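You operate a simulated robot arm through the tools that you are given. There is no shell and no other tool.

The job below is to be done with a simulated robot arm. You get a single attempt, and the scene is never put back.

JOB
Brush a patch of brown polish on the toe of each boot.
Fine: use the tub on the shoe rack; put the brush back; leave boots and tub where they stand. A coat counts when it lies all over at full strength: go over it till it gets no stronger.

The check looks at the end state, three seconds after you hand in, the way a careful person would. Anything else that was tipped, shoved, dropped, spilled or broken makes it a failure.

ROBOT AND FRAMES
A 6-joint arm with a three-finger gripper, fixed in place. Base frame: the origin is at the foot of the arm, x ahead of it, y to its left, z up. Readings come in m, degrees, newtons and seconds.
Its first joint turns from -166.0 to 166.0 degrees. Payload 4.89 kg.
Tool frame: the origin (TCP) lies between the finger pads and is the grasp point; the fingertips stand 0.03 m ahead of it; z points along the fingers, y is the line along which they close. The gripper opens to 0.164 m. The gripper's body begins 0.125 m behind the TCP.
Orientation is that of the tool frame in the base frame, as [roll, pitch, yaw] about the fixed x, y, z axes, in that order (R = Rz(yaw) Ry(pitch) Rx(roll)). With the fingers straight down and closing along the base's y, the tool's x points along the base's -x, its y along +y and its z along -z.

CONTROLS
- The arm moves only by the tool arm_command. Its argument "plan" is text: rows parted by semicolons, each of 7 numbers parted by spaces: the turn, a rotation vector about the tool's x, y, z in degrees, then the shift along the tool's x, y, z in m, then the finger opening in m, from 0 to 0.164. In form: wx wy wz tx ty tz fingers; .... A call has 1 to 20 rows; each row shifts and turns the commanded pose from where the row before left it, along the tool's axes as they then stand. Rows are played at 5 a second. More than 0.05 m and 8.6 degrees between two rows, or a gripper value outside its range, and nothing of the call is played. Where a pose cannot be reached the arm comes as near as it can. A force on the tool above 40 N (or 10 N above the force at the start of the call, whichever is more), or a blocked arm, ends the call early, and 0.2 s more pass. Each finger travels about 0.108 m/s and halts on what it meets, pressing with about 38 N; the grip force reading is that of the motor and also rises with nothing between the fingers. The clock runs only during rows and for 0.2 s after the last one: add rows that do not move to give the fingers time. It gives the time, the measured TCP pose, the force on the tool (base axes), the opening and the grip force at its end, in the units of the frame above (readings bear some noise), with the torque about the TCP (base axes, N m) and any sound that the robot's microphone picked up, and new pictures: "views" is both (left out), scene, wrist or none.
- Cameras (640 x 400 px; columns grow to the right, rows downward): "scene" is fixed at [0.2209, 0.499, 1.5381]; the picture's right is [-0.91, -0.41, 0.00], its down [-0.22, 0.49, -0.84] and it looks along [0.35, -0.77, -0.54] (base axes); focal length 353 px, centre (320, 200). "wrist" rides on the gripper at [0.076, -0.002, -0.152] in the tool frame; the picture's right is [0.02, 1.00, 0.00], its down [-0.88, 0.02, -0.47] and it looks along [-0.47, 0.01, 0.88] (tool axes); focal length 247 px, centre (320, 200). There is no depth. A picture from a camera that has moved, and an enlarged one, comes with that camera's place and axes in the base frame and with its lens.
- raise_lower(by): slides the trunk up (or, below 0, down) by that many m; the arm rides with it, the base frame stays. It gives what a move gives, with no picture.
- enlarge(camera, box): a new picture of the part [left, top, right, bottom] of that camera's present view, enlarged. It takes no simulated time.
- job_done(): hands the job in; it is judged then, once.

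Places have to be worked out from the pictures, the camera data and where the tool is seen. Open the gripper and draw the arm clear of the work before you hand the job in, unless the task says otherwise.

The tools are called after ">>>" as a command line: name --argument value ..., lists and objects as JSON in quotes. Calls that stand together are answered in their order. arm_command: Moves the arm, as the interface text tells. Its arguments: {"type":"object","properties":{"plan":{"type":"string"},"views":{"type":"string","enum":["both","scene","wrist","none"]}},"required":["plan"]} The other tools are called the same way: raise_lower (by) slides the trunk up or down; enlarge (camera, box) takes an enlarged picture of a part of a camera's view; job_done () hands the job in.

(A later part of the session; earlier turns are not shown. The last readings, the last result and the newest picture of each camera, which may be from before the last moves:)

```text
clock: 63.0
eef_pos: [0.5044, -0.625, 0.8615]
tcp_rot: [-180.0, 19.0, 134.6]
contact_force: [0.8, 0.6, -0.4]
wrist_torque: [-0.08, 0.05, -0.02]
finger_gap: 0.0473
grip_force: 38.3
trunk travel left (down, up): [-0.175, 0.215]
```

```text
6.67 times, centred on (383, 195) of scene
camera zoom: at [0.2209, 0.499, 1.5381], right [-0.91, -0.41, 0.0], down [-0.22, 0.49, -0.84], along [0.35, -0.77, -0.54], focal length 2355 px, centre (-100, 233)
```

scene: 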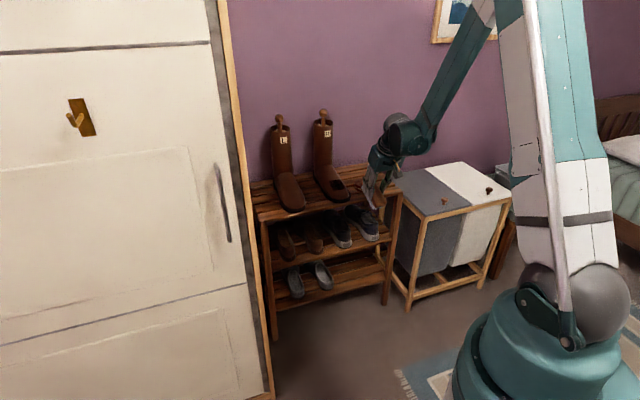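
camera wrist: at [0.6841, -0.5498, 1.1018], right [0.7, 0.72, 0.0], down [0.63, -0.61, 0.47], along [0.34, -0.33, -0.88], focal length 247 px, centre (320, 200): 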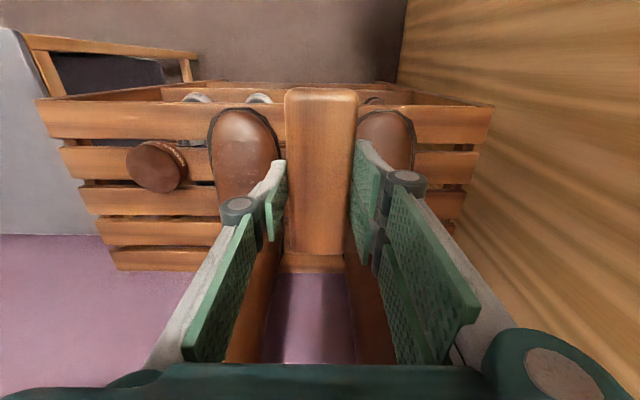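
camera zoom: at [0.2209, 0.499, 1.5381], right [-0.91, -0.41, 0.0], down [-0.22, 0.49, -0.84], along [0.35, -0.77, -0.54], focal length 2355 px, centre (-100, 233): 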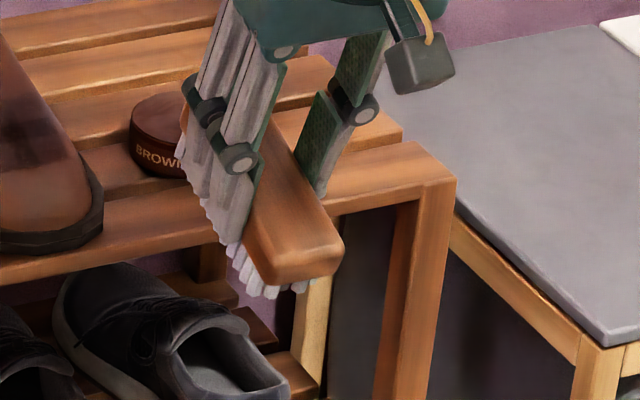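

Now there is a clear dark-brown tiled patch on R's toe. I'll zoom in harder to see which parts are weaker.

>>> enlarge --camera "scene" --box '[326, 172, 358, 194]'

>>> enlarge --camera "scene" --box '[364, 180, 396, 202]'

```text
16.00 times, centred on (342, 183) of scene
camera zoom: at [0.2209, 0.499, 1.5381], right [-0.91, -0.41, 0.0], down [-0.22, 0.49, -0.84], along [0.35, -0.77, -0.54], focal length 5652 px, centre (-32, 472)
```

zoom: 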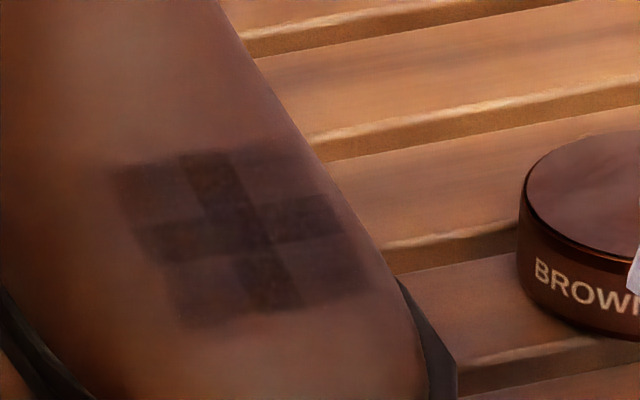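

```text
16.00 times, centred on (380, 191) of scene
camera zoom: at [0.2209, 0.499, 1.5381], right [-0.91, -0.41, 0.0], down [-0.22, 0.49, -0.84], along [0.35, -0.77, -0.54], focal length 5652 px, centre (-640, 344)
```

zoom: 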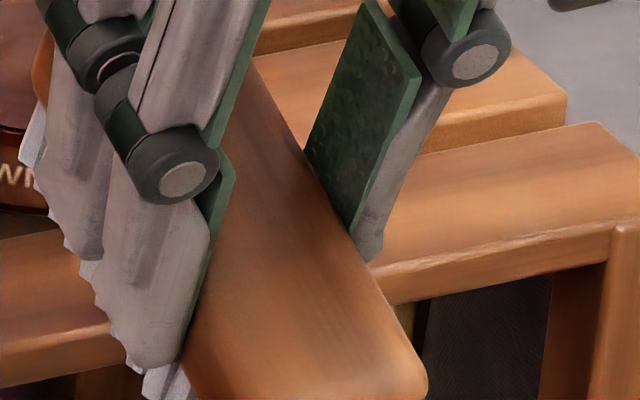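

The patch is a 3×3 set of cells of about 5 × 5 cm, centred near a'≈0.987, p'≈0.005. The middle cross is darker and the corners are weaker. I'll return for more passes with sideways offsets and rolls, starting from a hover over the same spot.

>>> arm_command --plan "0 0 0 0 0.045 0 0.03; 0 0 0 -0.02 0.04 0 0.03; 0 0 0 -0.04 0 0.02 0.03; 0 0 0 -0.04 0 0.02 0.03; 0 0 0 -0.03 0 0.02 0.03; 0 0 0 0 0 0.005 0.03; 0 0 0 0 0 0.0025 0.03; 0 0 0 0 0 0 0.03" --views "none"

```text
clock: 64.8
eef_pos: [0.6637, -0.6707, 0.8381]
tcp_rot: [180.0, 19.0, 134.5]
contact_force: [-0.4, 0.4, -1.7]
wrist_torque: [0.05, 0.02, -0.03]
finger_gap: 0.047
grip_force: 38.1
trunk travel left (down, up): [-0.175, 0.215]
```

>>> arm_command --plan "0 0 0 -0.012 0 0 0.03; 0 0 0 0 0 0.0012 0.03; 0 0 0 0 0 0.0012 0.03; 0 0 0 0 0 0 0.03" --views "none"

```text
clock: 65.8
eef_pos: [0.6732, -0.6771, 0.8407]
tcp_rot: [-179.9, 19.0, 134.5]
contact_force: [-2.8, 2.1, 14.0]
wrist_torque: [0.41, 0.39, 0.02]
finger_gap: 0.0476
grip_force: 38.4
trunk travel left (down, up): [-0.175, 0.215]
```

Contact is at 14 N. I'll stroke sideways across the patch (±12 mm) and lengthwise at this tilt.

>>> arm_command --plan "0 0 0 0 0.004 0 0.03; 0 0 0 0 0.004 0 0.03; 0 0 0 0 0.004 0 0.03; 0 0 0 0.006 0 0 0.03; 0 0 0 -0.006 0 0 0.03; 0 0 0 0 -0.004 0 0.03; 0 0 0 0 -0.004 0 0.03; 0 0 0 0 -0.004 0 0.03; 0 0 0 0 -0.004 0 0.03; 0 0 0 0 -0.004 0 0.03; 0 0 0 0 -0.004 0 0.03; 0 0 0 0.006 0 0 0.03; 0 0 0 -0.006 0 0 0.03; 0 0 0 0 0.004 0 0.03; 0 0 0 0 0.004 0 0.03; 0 0 0 0 0.004 0 0.03; 0 0 0 0 0 0 0.03" --views "none"

```text
clock: 69.4
eef_pos: [0.6734, -0.678, 0.8411]
tcp_rot: [179.9, 19.0, 134.5]
contact_force: [-2.1, 0.1, 5.7]
wrist_torque: [-0.04, 0.13, 0.0]
finger_gap: 0.0475
grip_force: 38.3
trunk travel left (down, up): [-0.175, 0.215]
```

Next is the +p' side: I'll lift 4 mm, roll 8° toward that side and bring the brush back down gently.

>>> arm_command --plan "0 0 0 0 0 -0.004 0.03; 8 0 0 0 0.0076 0 0.03; 0 0 0 0 0.01 0 0.03; 0 0 0 0 0 0.002 0.03; 0 0 0 0 0 0.0015 0.03; 0 0 0 0 0 0 0.03" --views "none"

```text
clock: 70.8
eef_pos: [0.6869, -0.6664, 0.8391]
tcp_rot: [-172.0, 18.9, 134.5]
contact_force: [0.9, 5.3, 8.7]
wrist_torque: [0.4, 0.22, -0.13]
finger_gap: 0.0473
grip_force: 38.0
trunk travel left (down, up): [-0.175, 0.215]
```

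Good light contact (10 N). I'll stroke on this side.

>>> arm_command --plan "0 0 0 0.005 0 0 0.03; 0 0 0 0.005 0 0 0.03; 0 0 0 -0.005 0 0 0.03; 0 0 0 -0.005 0 0 0.03; 0 0 0 -0.005 0 0 0.03; 0 0 0 -0.005 0 0 0.03; 0 0 0 0.005 0 0 0.03; 0 0 0 0.005 0 0 0.03; 0 0 0 0 0.004 0 0.03; 0 0 0 0 -0.004 0 0.03; 0 0 0 0 -0.004 0 0.03; 0 0 0 0 0.004 0 0.03; 0 0 0 0 0 0 0.03" --views "none"

```text
clock: 73.6
eef_pos: [0.6869, -0.667, 0.8397]
tcp_rot: [-172.1, 19.1, 134.5]
contact_force: [-2.8, -0.6, 2.9]
wrist_torque: [0.09, 0.22, 0.04]
finger_gap: 0.0474
grip_force: 38.1
trunk travel left (down, up): [-0.175, 0.215]
```

Now the −p' side: I'll lift, roll to −8° and lower again.

>>> arm_command --plan "0 0 0 0 0 -0.005 0.03; -8 0 0 0 -0.0076 0 0.03; -8 0 0 0 -0.0076 0 0.03; 0 0 0 0 -0.02 0 0.03; 0 0 0 0 0 0.002 0.03; 0 0 0 0 0 0.002 0.03; 0 0 0 0 0 0 0.03" --views "none"

```text
clock: 75.2
eef_pos: [0.6612, -0.6892, 0.8396]
tcp_rot: [172.1, 19.1, 134.5]
contact_force: [-4.0, 0.9, 22.3]
wrist_torque: [-0.08, 0.51, -0.05]
finger_gap: 0.0472
grip_force: 37.7
trunk travel left (down, up): [-0.175, 0.215]
```

>>> arm_command --plan "0 0 0 0 0 -0.0008 0.03; 0 0 0 0.005 0 0 0.03; 0 0 0 0.005 0 0 0.03; 0 0 0 -0.005 0 0 0.03; 0 0 0 -0.005 0 0 0.03; 0 0 0 -0.005 0 0 0.03; 0 0 0 -0.005 0 0 0.03; 0 0 0 0.005 0 0 0.03; 0 0 0 0.005 0 0 0.03; 0 0 0 0 0.004 0 0.03; 0 0 0 0 -0.004 0 0.03; 0 0 0 0 -0.004 0 0.03; 0 0 0 0 0.004 0 0.03; 0 0 0 0 0 0 0.03" --views "none"

```text
clock: 78.2
eef_pos: [0.6619, -0.6898, 0.8405]
tcp_rot: [172.1, 19.0, 134.5]
contact_force: [-3.9, -1.6, 4.9]
wrist_torque: [-0.19, 0.24, -0.11]
finger_gap: 0.0473
grip_force: 38.3
trunk travel left (down, up): [-0.175, 0.215]
```

Both flanks have now been stroked. I'll lift off, undo the roll and move aside to inspect the patch.

>>> arm_command --plan "0 0 0 0 0 -0.01 0.03; 8 0 0 0.02 0 -0.02 0.03; 0 0 0 0.04 0 -0.02 0.03; 0 0 0 0.04 0 -0.02 0.03; 0 0 0 0.03 -0.03 0 0.03; 0 0 0 0.012 -0.04 0 0.03; 0 0 0 0 0 0 0.03" --views "scene"

>>> enlarge --camera "scene" --box '[326, 172, 358, 194]'

>>> enlarge --camera "scene" --box '[290, 155, 402, 215]'

```text
clock: 79.8
eef_pos: [0.4986, -0.6311, 0.8599]
tcp_rot: [-180.0, 19.1, 134.5]
contact_force: [0.3, 1.0, -1.9]
wrist_torque: [-0.05, 0.07, -0.05]
finger_gap: 0.0472
grip_force: 38.2
trunk travel left (down, up): [-0.175, 0.215]
```

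scene: 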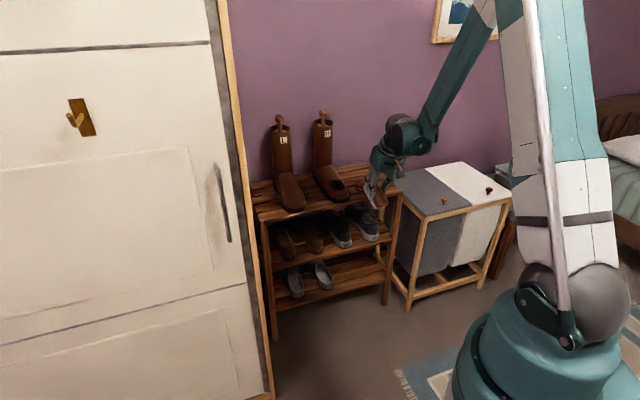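

```text
16.00 times, centred on (342, 183) of scene
camera zoom: at [0.2209, 0.499, 1.5381], right [-0.91, -0.41, 0.0], down [-0.22, 0.49, -0.84], along [0.35, -0.77, -0.54], focal length 5652 px, centre (-32, 472)
```

zoom: 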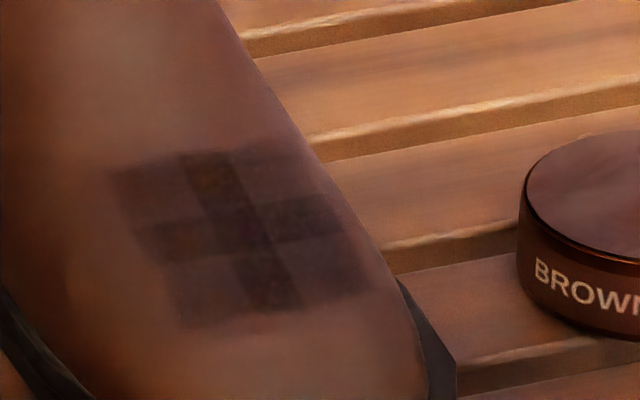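

```text
5.71 times, centred on (346, 185) of scene
camera zoom: at [0.2209, 0.499, 1.5381], right [-0.91, -0.41, 0.0], down [-0.22, 0.49, -0.84], along [0.35, -0.77, -0.54], focal length 2019 px, centre (171, 286)
```

zoom: 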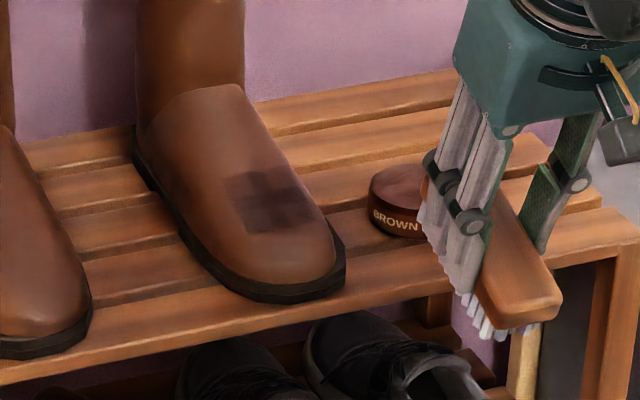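

The patch looks nearly the same as after the previous pass, either because it is saturated or because the brush has run low. To rule out a dry brush I'll dip again and go over it once more. I'll untilt, raise and travel over the tub.

>>> arm_command --plan "0 7 0 0 0 0 0.03; 0 6 0 0 0 0 0.03; 0 6 0 0 0 0 0.03; 0 0 0 0 0 -0.03 0.03; 0 0 0 -0.0409 -0.0098 0 0.03; 0 0 0 -0.0409 -0.0098 0 0.03; 0 0 0 -0.0409 -0.0098 0 0.03; 0 0 0 -0.0409 -0.0098 0 0.03; 0 0 0 -0.0409 -0.0098 0 0.03; 0 0 0 0 0 0.025 0.03; 0 0 0 0 0 0.025 0.03; 0 0 0 0 0 0 0.03" --views "scene"

>>> enlarge --camera "scene" --box '[322, 145, 402, 195]'

```text
clock: 82.4
eef_pos: [0.608, -0.8101, 0.841]
tcp_rot: [180.0, 0.0, 134.6]
contact_force: [-0.2, 0.5, -0.8]
wrist_torque: [0.01, -0.03, 0.02]
finger_gap: 0.0474
grip_force: 37.9
trunk travel left (down, up): [-0.175, 0.215]
```

scene: 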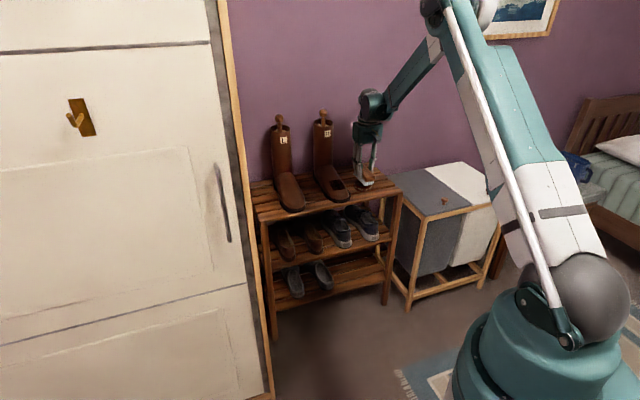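

```text
8.00 times, centred on (362, 170) of scene
camera zoom: at [0.2209, 0.499, 1.5381], right [-0.91, -0.41, 0.0], down [-0.22, 0.49, -0.84], along [0.35, -0.77, -0.54], focal length 2826 px, centre (-16, 440)
```

zoom: 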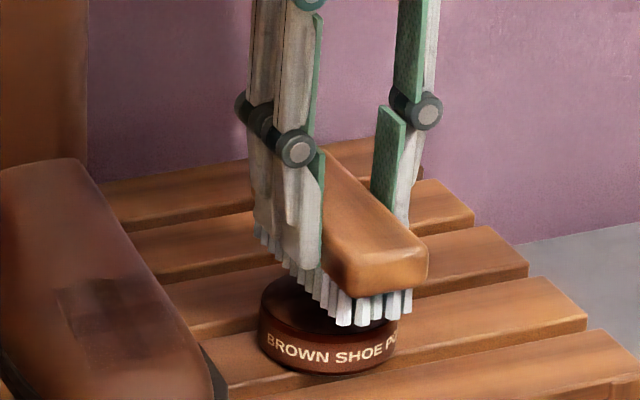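

The brush is over the tub again. I'll lower to the polish in careful steps.

>>> arm_command --plan "0 0 0 0 0 0.008 0.03; 0 0 0 0 0 0.006 0.03; 0 0 0 0 0 0.004 0.03; 0 0 0 0 0 0.001 0.03; 0 0 0 0 0 0.001 0.03; 0 0 0 0 0 0 0.03" --views "none"

```text
clock: 83.8
eef_pos: [0.6069, -0.8098, 0.8206]
tcp_rot: [-179.9, 0.0, 134.5]
contact_force: [1.0, -3.6, 11.8]
wrist_torque: [-0.22, -0.44, -0.11]
finger_gap: 0.0476
grip_force: 37.8
trunk travel left (down, up): [-0.175, 0.215]
```

Dipped at 12 N. I'll hold briefly, then lift straight up and go back to hover at boot R.

>>> arm_command --plan "0 0 0 0 0 0 0.03; 0 0 0 0 0 0 0.03; 0 0 0 0 0 -0.005 0.03; 0 0 0 0 0 -0.03 0.03; 0 0 0 0 0 -0.035 0.03; 0 0 0 0.0409 0.0098 0 0.03; 0 0 0 0.0409 0.0098 0 0.03; 0 0 0 0.0409 0.0098 0 0.03; 0 0 0 0 0 0 0.03" --views "scene"

>>> enlarge --camera "scene" --box '[322, 145, 418, 205]'

```text
clock: 85.8
eef_pos: [0.5404, -0.7017, 0.8902]
tcp_rot: [180.0, -0.1, 134.4]
contact_force: [0.3, 0.6, -0.6]
wrist_torque: [-0.05, -0.06, -0.02]
finger_gap: 0.0473
grip_force: 37.8
trunk travel left (down, up): [-0.175, 0.215]
```

scene: 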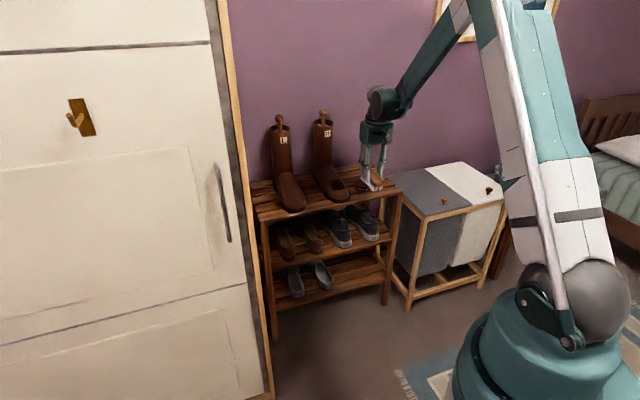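

```text
6.67 times, centred on (370, 175) of scene
camera zoom: at [0.2209, 0.499, 1.5381], right [-0.91, -0.41, 0.0], down [-0.22, 0.49, -0.84], along [0.35, -0.77, -0.54], focal length 2355 px, centre (-13, 367)
```

zoom: 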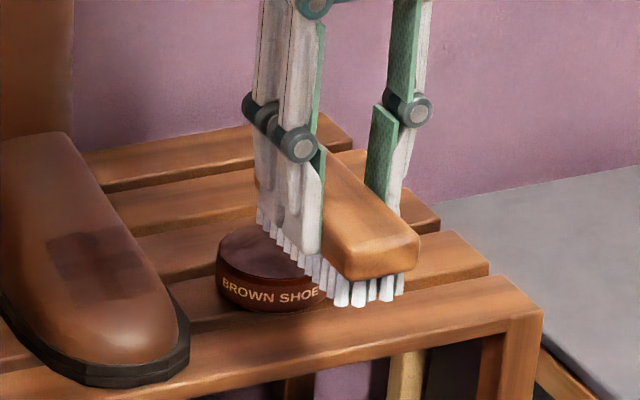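

The brush is reloaded. I'll return to R's toe at 19° tilt and hover just above contact.

>>> arm_command --plan "0 0 0 0 0.0373 0 0.03; 0 0 0 0 0.0373 0 0.03; 0 0 0 0 0.0374 0 0.03; 0 -7 0 0 0 0 0.03; 0 -6 0 0 0 0 0.03; 0 -6 0 0 0 0 0.03; 0 0 0 -0.0277 0 0 0.03; 0 0 0 -0.0276 0 0 0.03; 0 0 0 0 0 0.025 0.03; 0 0 0 0 0 0.023 0.03; 0 0 0 0 0 0.0153 0.03; 0 0 0 0 0 0 0.03" --views "none"

```text
clock: 88.4
eef_pos: [0.6736, -0.6769, 0.849]
tcp_rot: [180.0, 19.0, 134.5]
contact_force: [0.1, -0.5, -1.2]
wrist_torque: [0.0, 0.02, 0.02]
finger_gap: 0.0474
grip_force: 38.2
trunk travel left (down, up): [-0.175, 0.215]
```

>>> arm_command --plan "0 0 0 0 0 0.003 0.03; 0 0 0 0 0 0.003 0.03; 0 0 0 0 0 0.0012 0.03; 0 0 0 0 0 0.001 0.03; 0 0 0 0 0 0 0.03" --views "none"

```text
clock: 89.6
eef_pos: [0.6743, -0.6774, 0.8411]
tcp_rot: [180.0, 19.1, 134.6]
contact_force: [-6.6, 0.9, 16.1]
wrist_torque: [-0.69, -0.35, -0.16]
finger_gap: 0.0474
grip_force: 37.7
trunk travel left (down, up): [-0.175, 0.215]
```

In contact at about 16 N. I'll run lengthwise and sideways strokes over the whole patch.

>>> arm_command --plan "0 0 0 0.005 0 0 0.03; 0 0 0 0.005 0 0 0.03; 0 0 0 -0.005 0 0 0.03; 0 0 0 -0.005 0 0 0.03; 0 0 0 0 0.004 0 0.03; 0 0 0 0 0.004 0 0.03; 0 0 0 0.006 0 0 0.03; 0 0 0 -0.006 0 0 0.03; 0 0 0 0 -0.004 0 0.03; 0 0 0 0 -0.004 0 0.03; 0 0 0 0 -0.004 0 0.03; 0 0 0 0 -0.004 0 0.03; 0 0 0 0.006 0 0 0.03; 0 0 0 -0.006 0 0 0.03; 0 0 0 0 0.004 0 0.03; 0 0 0 0 0.004 0 0.03; 0 0 0 0.006 0 0 0.03; 0 0 0 -0.006 0 0 0.03; 0 0 0 0 0 0 0.03" --views "none"

```text
clock: 93.6
eef_pos: [0.6745, -0.6773, 0.8403]
tcp_rot: [-179.9, 19.0, 134.4]
contact_force: [-6.3, 11.8, 12.8]
wrist_torque: [0.36, 0.07, 0.13]
finger_gap: 0.0471
grip_force: 37.5
trunk travel left (down, up): [-0.175, 0.215]
```

Next I'll lift off and compare the patch again.

>>> arm_command --plan "0 0 0 0 0 -0.01 0.03; 0 0 0 0.03 0 -0.02 0.03; 0 0 0 0.04 0 -0.02 0.03; 0 0 0 0.04 0 -0.02 0.03; 0 0 0 0.02 -0.04 0 0.03; 0 0 0 0 -0.045 0 0.03; 0 0 0 0 0 0 0.03" --views "scene"

>>> enlarge --camera "scene" --box '[326, 172, 358, 194]'

>>> enlarge --camera "scene" --box '[312, 160, 368, 206]'

```text
clock: 95.2
eef_pos: [0.5111, -0.6313, 0.8655]
tcp_rot: [-180.0, 19.1, 134.5]
contact_force: [0.0, 0.2, -1.0]
wrist_torque: [-0.04, 0.07, 0.02]
finger_gap: 0.0473
grip_force: 37.4
trunk travel left (down, up): [-0.175, 0.215]
```

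scene: 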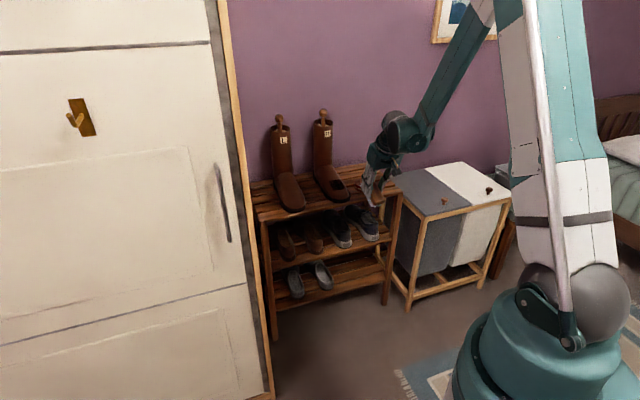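

```text
16.00 times, centred on (342, 183) of scene
camera zoom: at [0.2209, 0.499, 1.5381], right [-0.91, -0.41, 0.0], down [-0.22, 0.49, -0.84], along [0.35, -0.77, -0.54], focal length 5652 px, centre (-32, 472)
```

zoom: 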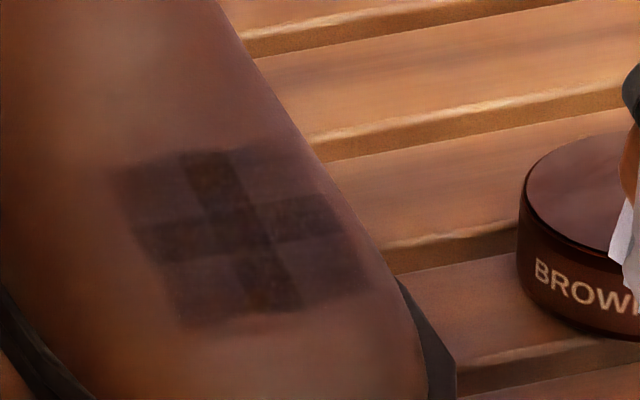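

```text
8.70 times, centred on (340, 183) of scene
camera zoom: at [0.2209, 0.499, 1.5381], right [-0.91, -0.41, 0.0], down [-0.22, 0.49, -0.84], along [0.35, -0.77, -0.54], focal length 3072 px, centre (146, 348)
```

zoom: 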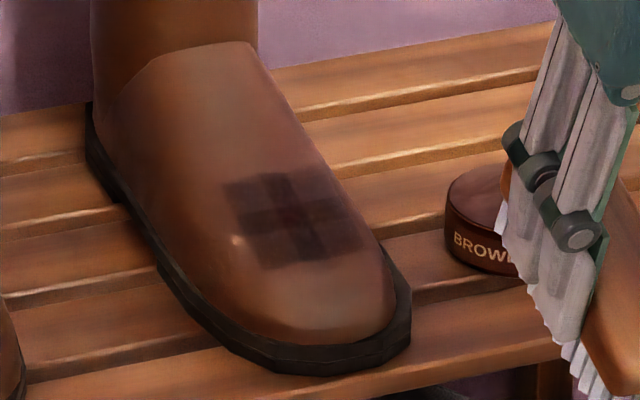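

After a fresh dip and a full set of strokes the patch is unchanged. All four corner tones match and all arms match, which is what overlapping tiles at full strength would show, so R is saturated. Next I'll move sideways in front of boot L, keeping the same tilt.

>>> arm_command --plan "0 0 0 0 0.0447 0 0.03; 0 0 0 0 0.0447 0 0.03; 0 0 0 0 0.0447 0 0.03; 0 0 0 0 0.0447 0 0.03; 0 0 0 0 0.0447 0 0.03; 0 0 0 0 0.0447 0 0.03; 0 0 0 0 0 0 0.03" --views "both"

>>> enlarge --camera "wrist" --box '[220, 200, 420, 390]'

```text
clock: 96.8
eef_pos: [0.7031, -0.4455, 0.8654]
tcp_rot: [180.0, 19.1, 134.4]
contact_force: [0.2, 0.2, -1.6]
wrist_torque: [0.09, -0.02, 0.0]
finger_gap: 0.0473
grip_force: 37.3
trunk travel left (down, up): [-0.175, 0.215]
camera wrist: at [0.6179, -0.3599, 0.9845], right [0.7, 0.71, -0.01], down [0.49, -0.47, 0.73], along [0.52, -0.52, -0.68], focal length 247 px, centre (320, 200)
```

scene: 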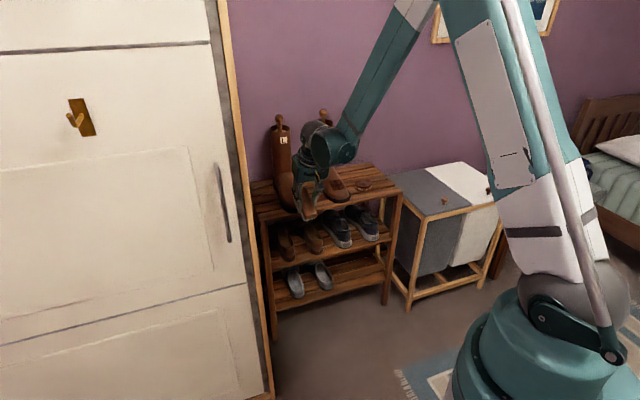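
wrist: 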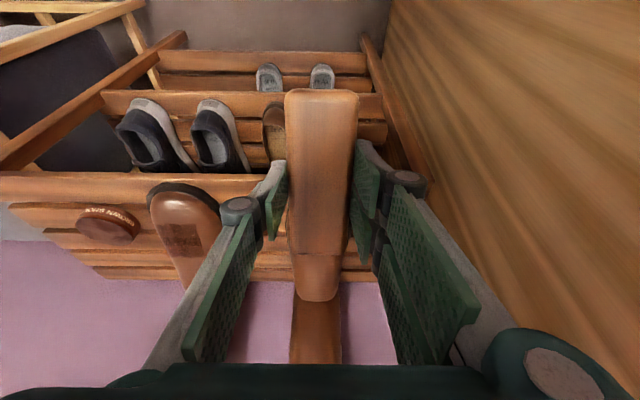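

```text
2.11 times, centred on (320, 295) of wrist
camera zoom: at [0.6179, -0.3599, 0.9845], right [0.7, 0.71, -0.01], down [0.49, -0.47, 0.73], along [0.52, -0.52, -0.68], focal length 520 px, centre (320, 0)
```

zoom: 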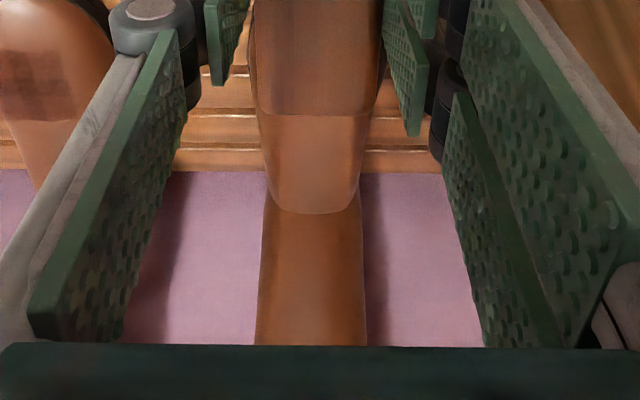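

The brush is on L's axis to within about 1 mm. I'll move in over L's toe to about 1 cm above the expected contact.

>>> arm_command --plan "0 0 0 -0.0428 0 0 0.03; 0 0 0 -0.0428 0 0 0.03; 0 0 0 -0.0427 0 0 0.03; 0 0 0 0 0 0.025 0.03; 0 0 0 0 0 0.02 0.03; 0 0 0 0 0 0.0143 0.03; 0 0 0 0 0 0 0.03" --views "scene"

>>> enlarge --camera "scene" --box '[250, 150, 346, 220]'

```text
clock: 98.4
eef_pos: [0.8022, -0.5472, 0.8493]
tcp_rot: [-179.9, 19.0, 134.5]
contact_force: [0.6, -0.1, -1.3]
wrist_torque: [0.01, 0.05, -0.03]
finger_gap: 0.0473
grip_force: 38.1
trunk travel left (down, up): [-0.175, 0.215]
```

scene: 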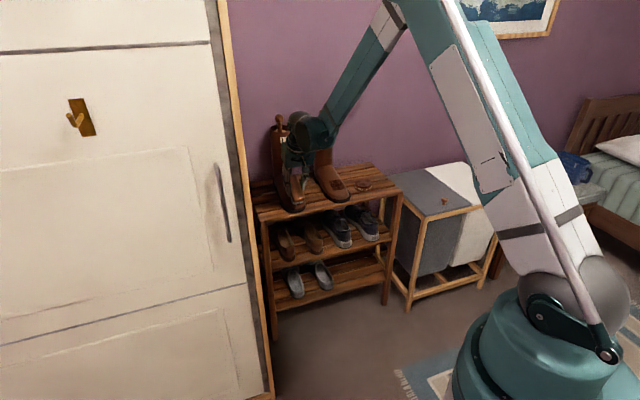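

```text
5.71 times, centred on (298, 185) of scene
camera zoom: at [0.2209, 0.499, 1.5381], right [-0.91, -0.41, 0.0], down [-0.22, 0.49, -0.84], along [0.35, -0.77, -0.54], focal length 2019 px, centre (446, 286)
```

zoom: 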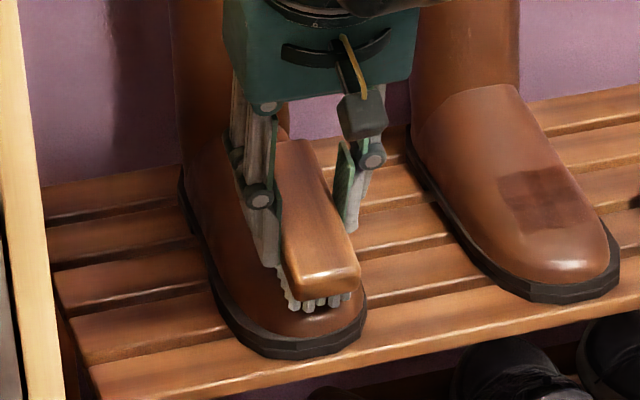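

I'm positioned over L's toe. I'll descend gently to contact.

>>> arm_command --plan "0 0 0 0 0 0.003 0.03; 0 0 0 0 0 0.002 0.03; 0 0 0 0 0 0.0012 0.03; 0 0 0 0 0 0 0.03" --views "none"

```text
clock: 99.4
eef_pos: [0.8031, -0.5473, 0.8437]
tcp_rot: [-180.0, 18.9, 134.5]
contact_force: [0.1, -0.6, -0.9]
wrist_torque: [0.03, -0.02, -0.04]
finger_gap: 0.0473
grip_force: 38.1
trunk travel left (down, up): [-0.175, 0.215]
```

>>> arm_command --plan "0 0 0 0 0 0.0012 0.03; 0 0 0 0 0 0.0012 0.03; 0 0 0 0 0 0 0.03" --views "none"

```text
clock: 100.2
eef_pos: [0.8037, -0.5466, 0.8438]
tcp_rot: [-179.9, 19.0, 134.4]
contact_force: [-2.5, -1.1, 24.8]
wrist_torque: [0.58, 0.36, 0.05]
finger_gap: 0.0474
grip_force: 37.8
trunk travel left (down, up): [-0.175, 0.215]
```

Contact with L at 25 N near the tip. I'll ease off slightly and run the lengthwise and sideways strokes.

>>> arm_command --plan "0 0 0 0 0 -0.0008 0.03; 0 0 0 0.005 0 0 0.03; 0 0 0 0.005 0 0 0.03; 0 0 0 -0.005 0 0 0.03; 0 0 0 -0.005 0 0 0.03; 0 0 0 0 0.004 0 0.03; 0 0 0 0 0.004 0 0.03; 0 0 0 0.006 0 0 0.03; 0 0 0 -0.006 0 0 0.03; 0 0 0 0 -0.004 0 0.03; 0 0 0 0 -0.004 0 0.03; 0 0 0 0 -0.004 0 0.03; 0 0 0 0 -0.004 0 0.03; 0 0 0 0.006 0 0 0.03; 0 0 0 -0.006 0 0 0.03; 0 0 0 0 0.004 0 0.03; 0 0 0 0 0.004 0 0.03; 0 0 0 0 0 0 0.03" --views "none"

```text
clock: 104.0
eef_pos: [0.8045, -0.5453, 0.841]
tcp_rot: [180.0, 19.0, 134.5]
contact_force: [-0.6, -0.3, -1.9]
wrist_torque: [-0.01, -0.01, 0.01]
finger_gap: 0.0474
grip_force: 38.1
trunk travel left (down, up): [-0.175, 0.215]
```

Contact has been lost by the end of that set. I'll press down again and repeat with a slightly shallower tilt so the rear of the patch is also worked.

>>> arm_command --plan "0 0 0 0 0 0.001 0.03; 0 0 0 0 0 0 0.03" --views "none"

```text
clock: 104.6
eef_pos: [0.8054, -0.5454, 0.8424]
tcp_rot: [-180.0, 19.1, 134.6]
contact_force: [-3.3, 3.8, 7.8]
wrist_torque: [0.5, 0.24, 0.03]
finger_gap: 0.0475
grip_force: 37.7
trunk travel left (down, up): [-0.175, 0.215]
```

>>> arm_command --plan "0 1 0 0 0 0.0004 0.03; 0 0 0 0.005 0 0 0.03; 0 0 0 0.005 0 0 0.03; 0 0 0 -0.005 0 0 0.03; 0 0 0 -0.005 0 0 0.03; 0 0 0 -0.005 0 0 0.03; 0 0 0 0.005 0 0 0.03; 0 0 0 0 0.004 0 0.03; 0 0 0 0 0.004 0 0.03; 0 0 0 0.006 0 0 0.03; 0 0 0 -0.006 0 0 0.03; 0 0 0 0 -0.004 0 0.03; 0 0 0 0 -0.004 0 0.03; 0 0 0 0 -0.004 0 0.03; 0 0 0 0 -0.004 0 0.03; 0 0 0 0.006 0 0 0.03; 0 0 0 -0.006 0 0 0.03; 0 0 0 0 0.004 0 0.03; 0 0 0 0 0.004 0 0.03; 0 0 0 0 0 0 0.03" --views "none"

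```text
clock: 108.8
eef_pos: [0.8039, -0.547, 0.8417]
tcp_rot: [-179.9, 17.9, 134.4]
contact_force: [-7.1, -1.6, 13.1]
wrist_torque: [-0.31, 0.04, -0.17]
finger_gap: 0.0472
grip_force: 38.3
trunk travel left (down, up): [-0.175, 0.215]
```

I'll lift off L and step back to the −p' side so the scene camera can see both toes.

>>> arm_command --plan "0 0 0 0 0 -0.01 0.03; 0 0 0 0.03 0 -0.02 0.03; 0 0 0 0.04 0 -0.02 0.03; 0 0 0 0.04 0 -0.02 0.03; 0 0 0 0.02 -0.04 0 0.03; 0 0 0 0 -0.045 0 0.03; 0 0 0 0 -0.045 0 0.03; 0 0 0 0 -0.045 0 0.03; 0 0 0 0 -0.045 0 0.03; 0 0 0 0 -0.045 0 0.03; 0 0 0 0 -0.045 0 0.03; 0 0 0 0 0 0 0.03" --views "scene"

>>> enlarge --camera "scene" --box '[264, 168, 320, 214]'

>>> enlarge --camera "scene" --box '[278, 181, 310, 203]'

>>> enlarge --camera "scene" --box '[260, 150, 372, 220]'

```text
clock: 111.4
eef_pos: [0.481, -0.6612, 0.8667]
tcp_rot: [-180.0, 17.9, 134.4]
contact_force: [0.2, -0.4, -1.3]
wrist_torque: [0.02, 0.01, -0.04]
finger_gap: 0.0473
grip_force: 38.1
trunk travel left (down, up): [-0.175, 0.215]
```

scene: 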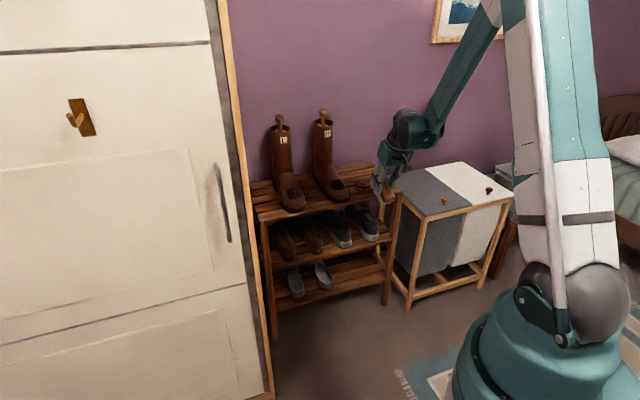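

```text
8.70 times, centred on (292, 191) of scene
camera zoom: at [0.2209, 0.499, 1.5381], right [-0.91, -0.41, 0.0], down [-0.22, 0.49, -0.84], along [0.35, -0.77, -0.54], focal length 3072 px, centre (564, 278)
```

zoom: 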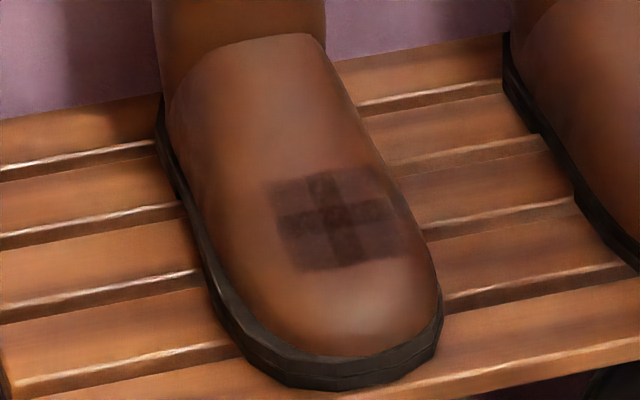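

```text
16.00 times, centred on (294, 192) of scene
camera zoom: at [0.2209, 0.499, 1.5381], right [-0.91, -0.41, 0.0], down [-0.22, 0.49, -0.84], along [0.35, -0.77, -0.54], focal length 5652 px, centre (736, 328)
```

zoom: 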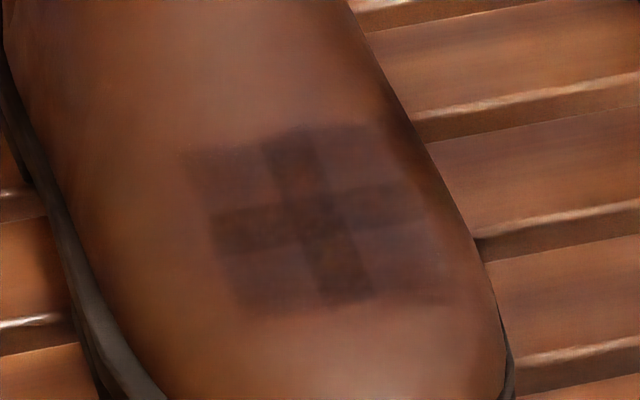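

```text
5.71 times, centred on (316, 185) of scene
camera zoom: at [0.2209, 0.499, 1.5381], right [-0.91, -0.41, 0.0], down [-0.22, 0.49, -0.84], along [0.35, -0.77, -0.54], focal length 2019 px, centre (343, 286)
```

zoom: 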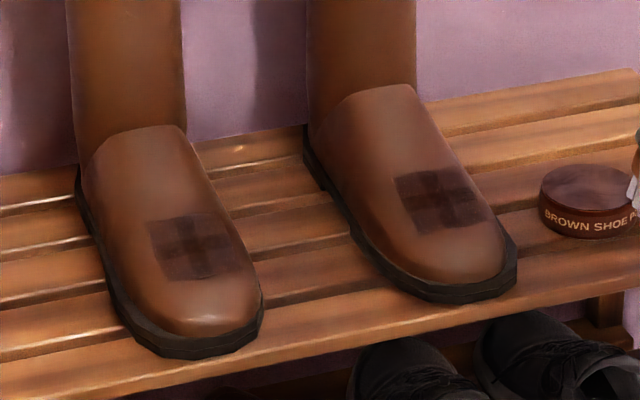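

L has the same pattern now, perhaps slightly lighter than R on its right side. I'll re-dip and go over L again with flank passes until it stops changing.

>>> arm_command --plan "0 6 0 0 0 0 0.03; 0 6 0 0 0 0 0.03; 0 6 0 0 0 0 0.03; 0 0 0 0 0 -0.025 0.03; 0 0 0 -0.0391 -0.0031 0 0.03; 0 0 0 -0.0391 -0.0031 0 0.03; 0 0 0 -0.0391 -0.0031 0 0.03; 0 0 0 -0.0391 -0.0031 0 0.03; 0 0 0 -0.0391 -0.003 0 0.03; 0 0 0 0 0 0.025 0.03; 0 0 0 0 0 0.025 0.03; 0 0 0 0 0 0 0.03" --views "scene"

>>> enlarge --camera "scene" --box '[322, 145, 402, 195]'

```text
clock: 114.0
eef_pos: [0.6082, -0.8107, 0.8421]
tcp_rot: [-179.8, 0.1, 134.6]
contact_force: [0.0, -1.1, -0.7]
wrist_torque: [0.03, 0.01, 0.03]
finger_gap: 0.0474
grip_force: 37.5
trunk travel left (down, up): [-0.175, 0.215]
```

scene: 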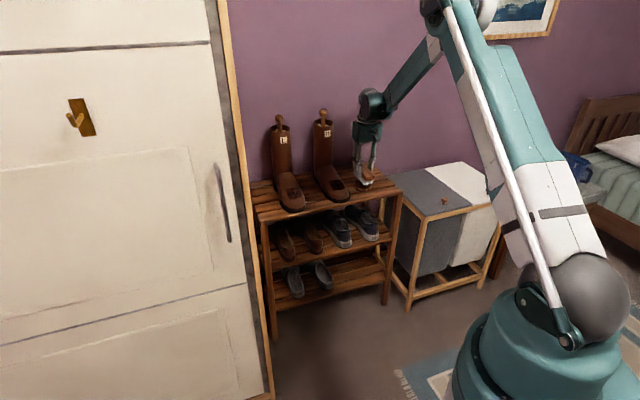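

```text
8.00 times, centred on (362, 170) of scene
camera zoom: at [0.2209, 0.499, 1.5381], right [-0.91, -0.41, 0.0], down [-0.22, 0.49, -0.84], along [0.35, -0.77, -0.54], focal length 2826 px, centre (-16, 440)
```

zoom: 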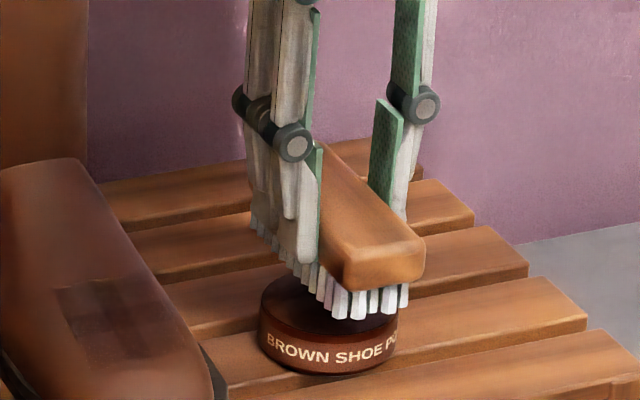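

The tub is still in the same place and the brush is level. I'll dip again.

>>> arm_command --plan "0 0 0 0 0 0.008 0.03; 0 0 0 0 0 0.006 0.03; 0 0 0 0 0 0.005 0.03; 0 0 0 0 0 0.001 0.03; 0 0 0 0 0 0.001 0.03; 0 0 0 0 0 0 0.03" --views "none"

```text
clock: 115.4
eef_pos: [0.6078, -0.8114, 0.8212]
tcp_rot: [-180.0, 0.0, 134.5]
contact_force: [0.0, 0.4, -2.3]
wrist_torque: [-0.01, -0.03, 0.01]
finger_gap: 0.0473
grip_force: 38.1
trunk travel left (down, up): [-0.175, 0.215]
```

>>> arm_command --plan "0 0 0 0 0 0.001 0.03; 0 0 0 0 0 0.0005 0.03; 0 0 0 0 0 0 0.03" --views "none"

```text
clock: 116.2
eef_pos: [0.608, -0.8102, 0.8201]
tcp_rot: [-179.9, 0.0, 134.5]
contact_force: [3.1, 0.2, 10.4]
wrist_torque: [0.24, 0.12, -0.08]
finger_gap: 0.0472
grip_force: 37.5
trunk travel left (down, up): [-0.175, 0.215]
```

Dipped (10 N). I'll lift, retract in front of the rack, travel across to L and tilt to 19°.

>>> arm_command --plan "0 0 0 0 0 0 0.03; 0 0 0 0 0 -0.005 0.03; 0 0 0 0 0 -0.03 0.03; 0 0 0 0 0 -0.035 0.03; 0 0 0 0.0409 0 0 0.03; 0 0 0 0.0409 0 0 0.03; 0 0 0 0.0409 0 0 0.03; 0 0 0 0 0.0462 0 0.03; 0 0 0 0 0.0462 0 0.03; 0 0 0 0 0.0462 0 0.03; 0 0 0 0 0.0462 0 0.03; 0 0 0 0 0.0462 0 0.03; 0 0 0 0 0.0462 0 0.03; 0 0 0 0 0.0462 0 0.03; 0 -7 0 0 0 0 0.03; 0 -6 0 0 0 0 0.03; 0 -6 0 0 0 0 0.03; 0 0 0 0 0 0 0.03" --views "scene"

```text
clock: 120.0
eef_pos: [0.7539, -0.4964, 0.8889]
tcp_rot: [180.0, 19.1, 134.5]
contact_force: [-0.7, 0.4, -1.4]
wrist_torque: [-0.01, 0.0, -0.01]
finger_gap: 0.0474
grip_force: 37.8
trunk travel left (down, up): [-0.175, 0.215]
```

scene: 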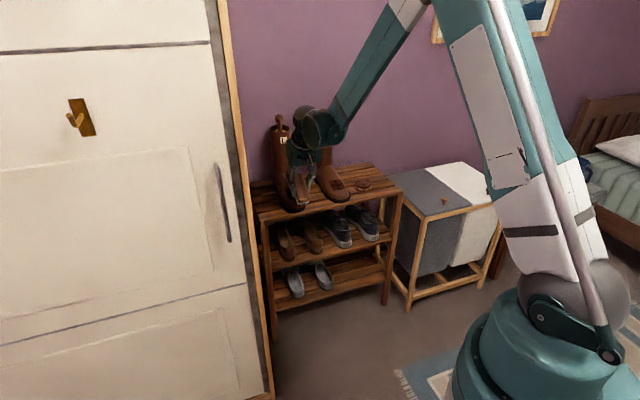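

Now I'll come over L's toe again, to a few millimetres above contact.

>>> arm_command --plan "0 0 0 -0.026 0 0 0.03; 0 0 0 -0.026 0 0 0.03; 0 0 0 0 0 0.025 0.03; 0 0 0 0 0 0.025 0.03; 0 0 0 0 0 0.012 0.03; 0 0 0 0 0 0.002 0.03; 0 0 0 0 0 0 0.03" --views "none"

```text
clock: 121.6
eef_pos: [0.8021, -0.5467, 0.845]
tcp_rot: [-180.0, 19.1, 134.4]
contact_force: [0.3, -0.6, -2.2]
wrist_torque: [0.01, 0.03, 0.01]
finger_gap: 0.0472
grip_force: 38.1
trunk travel left (down, up): [-0.175, 0.215]
```

>>> arm_command --plan "0 0 0 0 0 0.001 0.03; 0 0 0 0 0 0.001 0.03; 0 0 0 0 0 0.0008 0.03; 0 0 0 0 0 0 0.03" --views "none"

```text
clock: 122.6
eef_pos: [0.8024, -0.5471, 0.8423]
tcp_rot: [-180.0, 19.0, 134.5]
contact_force: [0.8, 0.2, -1.9]
wrist_torque: [-0.02, -0.02, 0.02]
finger_gap: 0.0476
grip_force: 37.9
trunk travel left (down, up): [-0.175, 0.215]
```

>>> arm_command --plan "0 0 0 0 0 0.001 0.03; 0 0 0 0 0 0.0008 0.03; 0 0 0 0 0 0 0.03" --views "none"

```text
clock: 123.4
eef_pos: [0.8027, -0.548, 0.8426]
tcp_rot: [180.0, 19.0, 134.5]
contact_force: [-0.1, 2.1, 6.6]
wrist_torque: [0.28, 0.05, -0.03]
finger_gap: 0.0473
grip_force: 38.4
trunk travel left (down, up): [-0.175, 0.215]
```

Light contact is established. I'll add 0.6 mm and stroke over the full width and length of the patch.

>>> arm_command --plan "0 0 0 0 0 0.0006 0.03; 0 0 0 0.005 0 0 0.03; 0 0 0 0.005 0 0 0.03; 0 0 0 -0.005 0 0 0.03; 0 0 0 -0.005 0 0 0.03; 0 0 0 0 -0.004 0 0.03; 0 0 0 0 -0.004 0 0.03; 0 0 0 0 -0.004 0 0.03; 0 0 0 0.006 0 0 0.03; 0 0 0 -0.006 0 0 0.03; 0 0 0 0 0.004 0 0.03; 0 0 0 0 0.004 0 0.03; 0 0 0 0 0.004 0 0.03; 0 0 0 0 0.004 0 0.03; 0 0 0 0 0.004 0 0.03; 0 0 0 0.006 0 0 0.03; 0 0 0 -0.006 0 0 0.03; 0 0 0 0 -0.004 0 0.03; 0 0 0 0 -0.004 0 0.03; 0 0 0 0 0 0 0.03" --views "none"

```text
clock: 127.6
eef_pos: [0.802, -0.5481, 0.8414]
tcp_rot: [-180.0, 19.0, 134.4]
contact_force: [0.8, 3.5, 6.9]
wrist_torque: [0.42, -0.02, -0.06]
finger_gap: 0.0474
grip_force: 38.4
trunk travel left (down, up): [-0.175, 0.215]
```

Now the flanks of L, starting with the −p' side (right in the scene view): lift, roll −8°, shift and lower.

>>> arm_command --plan "0 0 0 0 0 -0.004 0.03; -8 0 0 0 -0.0076 0 0.03; 0 0 0 0 -0.01 0 0.03; 0 0 0 0 0 0.002 0.03; 0 0 0 0 0 0.0015 0.03; 0 0 0 0 0 0 0.03" --views "none"

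```text
clock: 129.0
eef_pos: [0.791, -0.5593, 0.8396]
tcp_rot: [172.1, 19.0, 134.6]
contact_force: [-0.1, -0.3, -1.3]
wrist_torque: [0.05, -0.01, -0.01]
finger_gap: 0.0472
grip_force: 37.7
trunk travel left (down, up): [-0.175, 0.215]
```

>>> arm_command --plan "0 0 0 0 0 0.001 0.03; 0 0 0 0 0 0.001 0.03; 0 0 0 0 0 0.0008 0.03; 0 0 0 0 0 0 0.03" --views "none"

```text
clock: 130.0
eef_pos: [0.7911, -0.5617, 0.8386]
tcp_rot: [171.9, 19.0, 134.4]
contact_force: [-2.2, 0.6, 10.5]
wrist_torque: [-0.1, -0.39, 0.0]
finger_gap: 0.0471
grip_force: 38.1
trunk travel left (down, up): [-0.175, 0.215]
```

>>> arm_command --plan "0 0 0 0.005 0 0 0.03; 0 0 0 0.005 0 0 0.03; 0 0 0 -0.005 0 0 0.03; 0 0 0 -0.005 0 0 0.03; 0 0 0 -0.005 0 0 0.03; 0 0 0 -0.005 0 0 0.03; 0 0 0 0.005 0 0 0.03; 0 0 0 0.005 0 0 0.03; 0 0 0 0 0.004 0 0.03; 0 0 0 0 -0.004 0 0.03; 0 0 0 0 -0.004 0 0.03; 0 0 0 0 0.004 0 0.03; 0 0 0 0 0 0 0.03" --views "none"

```text
clock: 132.8
eef_pos: [0.7915, -0.5613, 0.8388]
tcp_rot: [172.0, 19.0, 134.4]
contact_force: [-11.7, -1.9, 11.3]
wrist_torque: [-0.05, 0.18, -0.02]
finger_gap: 0.0472
grip_force: 38.1
trunk travel left (down, up): [-0.175, 0.215]
```

Now the +p' flank of L.

>>> arm_command --plan "0 0 0 0 0 -0.005 0.03; 8 0 0 0 0.0076 0 0.03; 8 0 0 0 0.0076 0 0.03; 0 0 0 0 0.02 0 0.03; 0 0 0 0 0 0.002 0.03; 0 0 0 0 0 0.002 0.03; 0 0 0 0 0 0 0.03" --views "none"

```text
clock: 134.2
eef_pos: [0.8144, -0.535, 0.8404]
tcp_rot: [-172.0, 19.2, 134.6]
contact_force: [-5.7, 6.0, 28.7]
wrist_torque: [0.0, 0.2, -0.16]
finger_gap: 0.0472
grip_force: 38.3
trunk travel left (down, up): [-0.175, 0.215]
stopped in row 7: the force on the tool passed its limit at 41 N (the readings are from after the stop); the commanded pose is now the measured one
```

The force briefly hit 41 N. I'll ease off 1.5 mm right away and check.

>>> arm_command --plan "0 0 0 0 0 -0.0012 0.03; 0 0 0 0 0 0 0.03" --views "scene"

>>> enlarge --camera "scene" --box '[250, 150, 346, 220]'

```text
clock: 134.8
eef_pos: [0.8146, -0.5346, 0.8387]
tcp_rot: [-172.0, 19.2, 134.5]
contact_force: [-4.3, 3.7, 25.5]
wrist_torque: [-0.14, 0.04, -0.12]
finger_gap: 0.0472
grip_force: 37.5
trunk travel left (down, up): [-0.175, 0.215]
```

scene: 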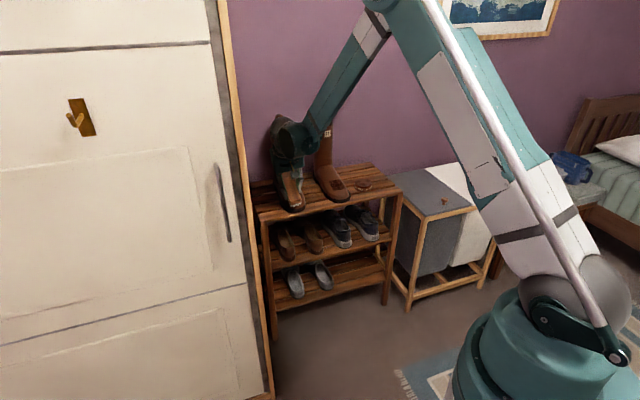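

```text
5.71 times, centred on (298, 185) of scene
camera zoom: at [0.2209, 0.499, 1.5381], right [-0.91, -0.41, 0.0], down [-0.22, 0.49, -0.84], along [0.35, -0.77, -0.54], focal length 2019 px, centre (446, 286)
```

zoom: 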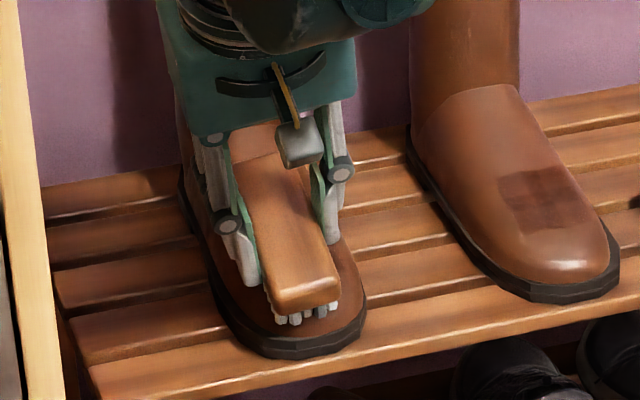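

The boot has not shifted. I'll ease another 0.8 mm and stroke this flank.

>>> arm_command --plan "0 0 0 0 0 -0.0008 0.03; 0 0 0 0.005 0 0 0.03; 0 0 0 0.005 0 0 0.03; 0 0 0 -0.005 0 0 0.03; 0 0 0 -0.005 0 0 0.03; 0 0 0 -0.005 0 0 0.03; 0 0 0 0.005 0 0 0.03; 0 0 0 0 -0.004 0 0.03; 0 0 0 0 0.004 0 0.03; 0 0 0 0.005 0 0 0.03; 0 0 0 -0.005 0 0 0.03; 0 0 0 0 0 0 0.03" --views "none"

```text
clock: 137.4
eef_pos: [0.816, -0.5356, 0.8397]
tcp_rot: [-172.0, 19.1, 134.5]
contact_force: [-0.5, 3.4, 3.4]
wrist_torque: [0.12, 0.08, 0.02]
finger_gap: 0.0473
grip_force: 37.9
trunk travel left (down, up): [-0.175, 0.215]
```

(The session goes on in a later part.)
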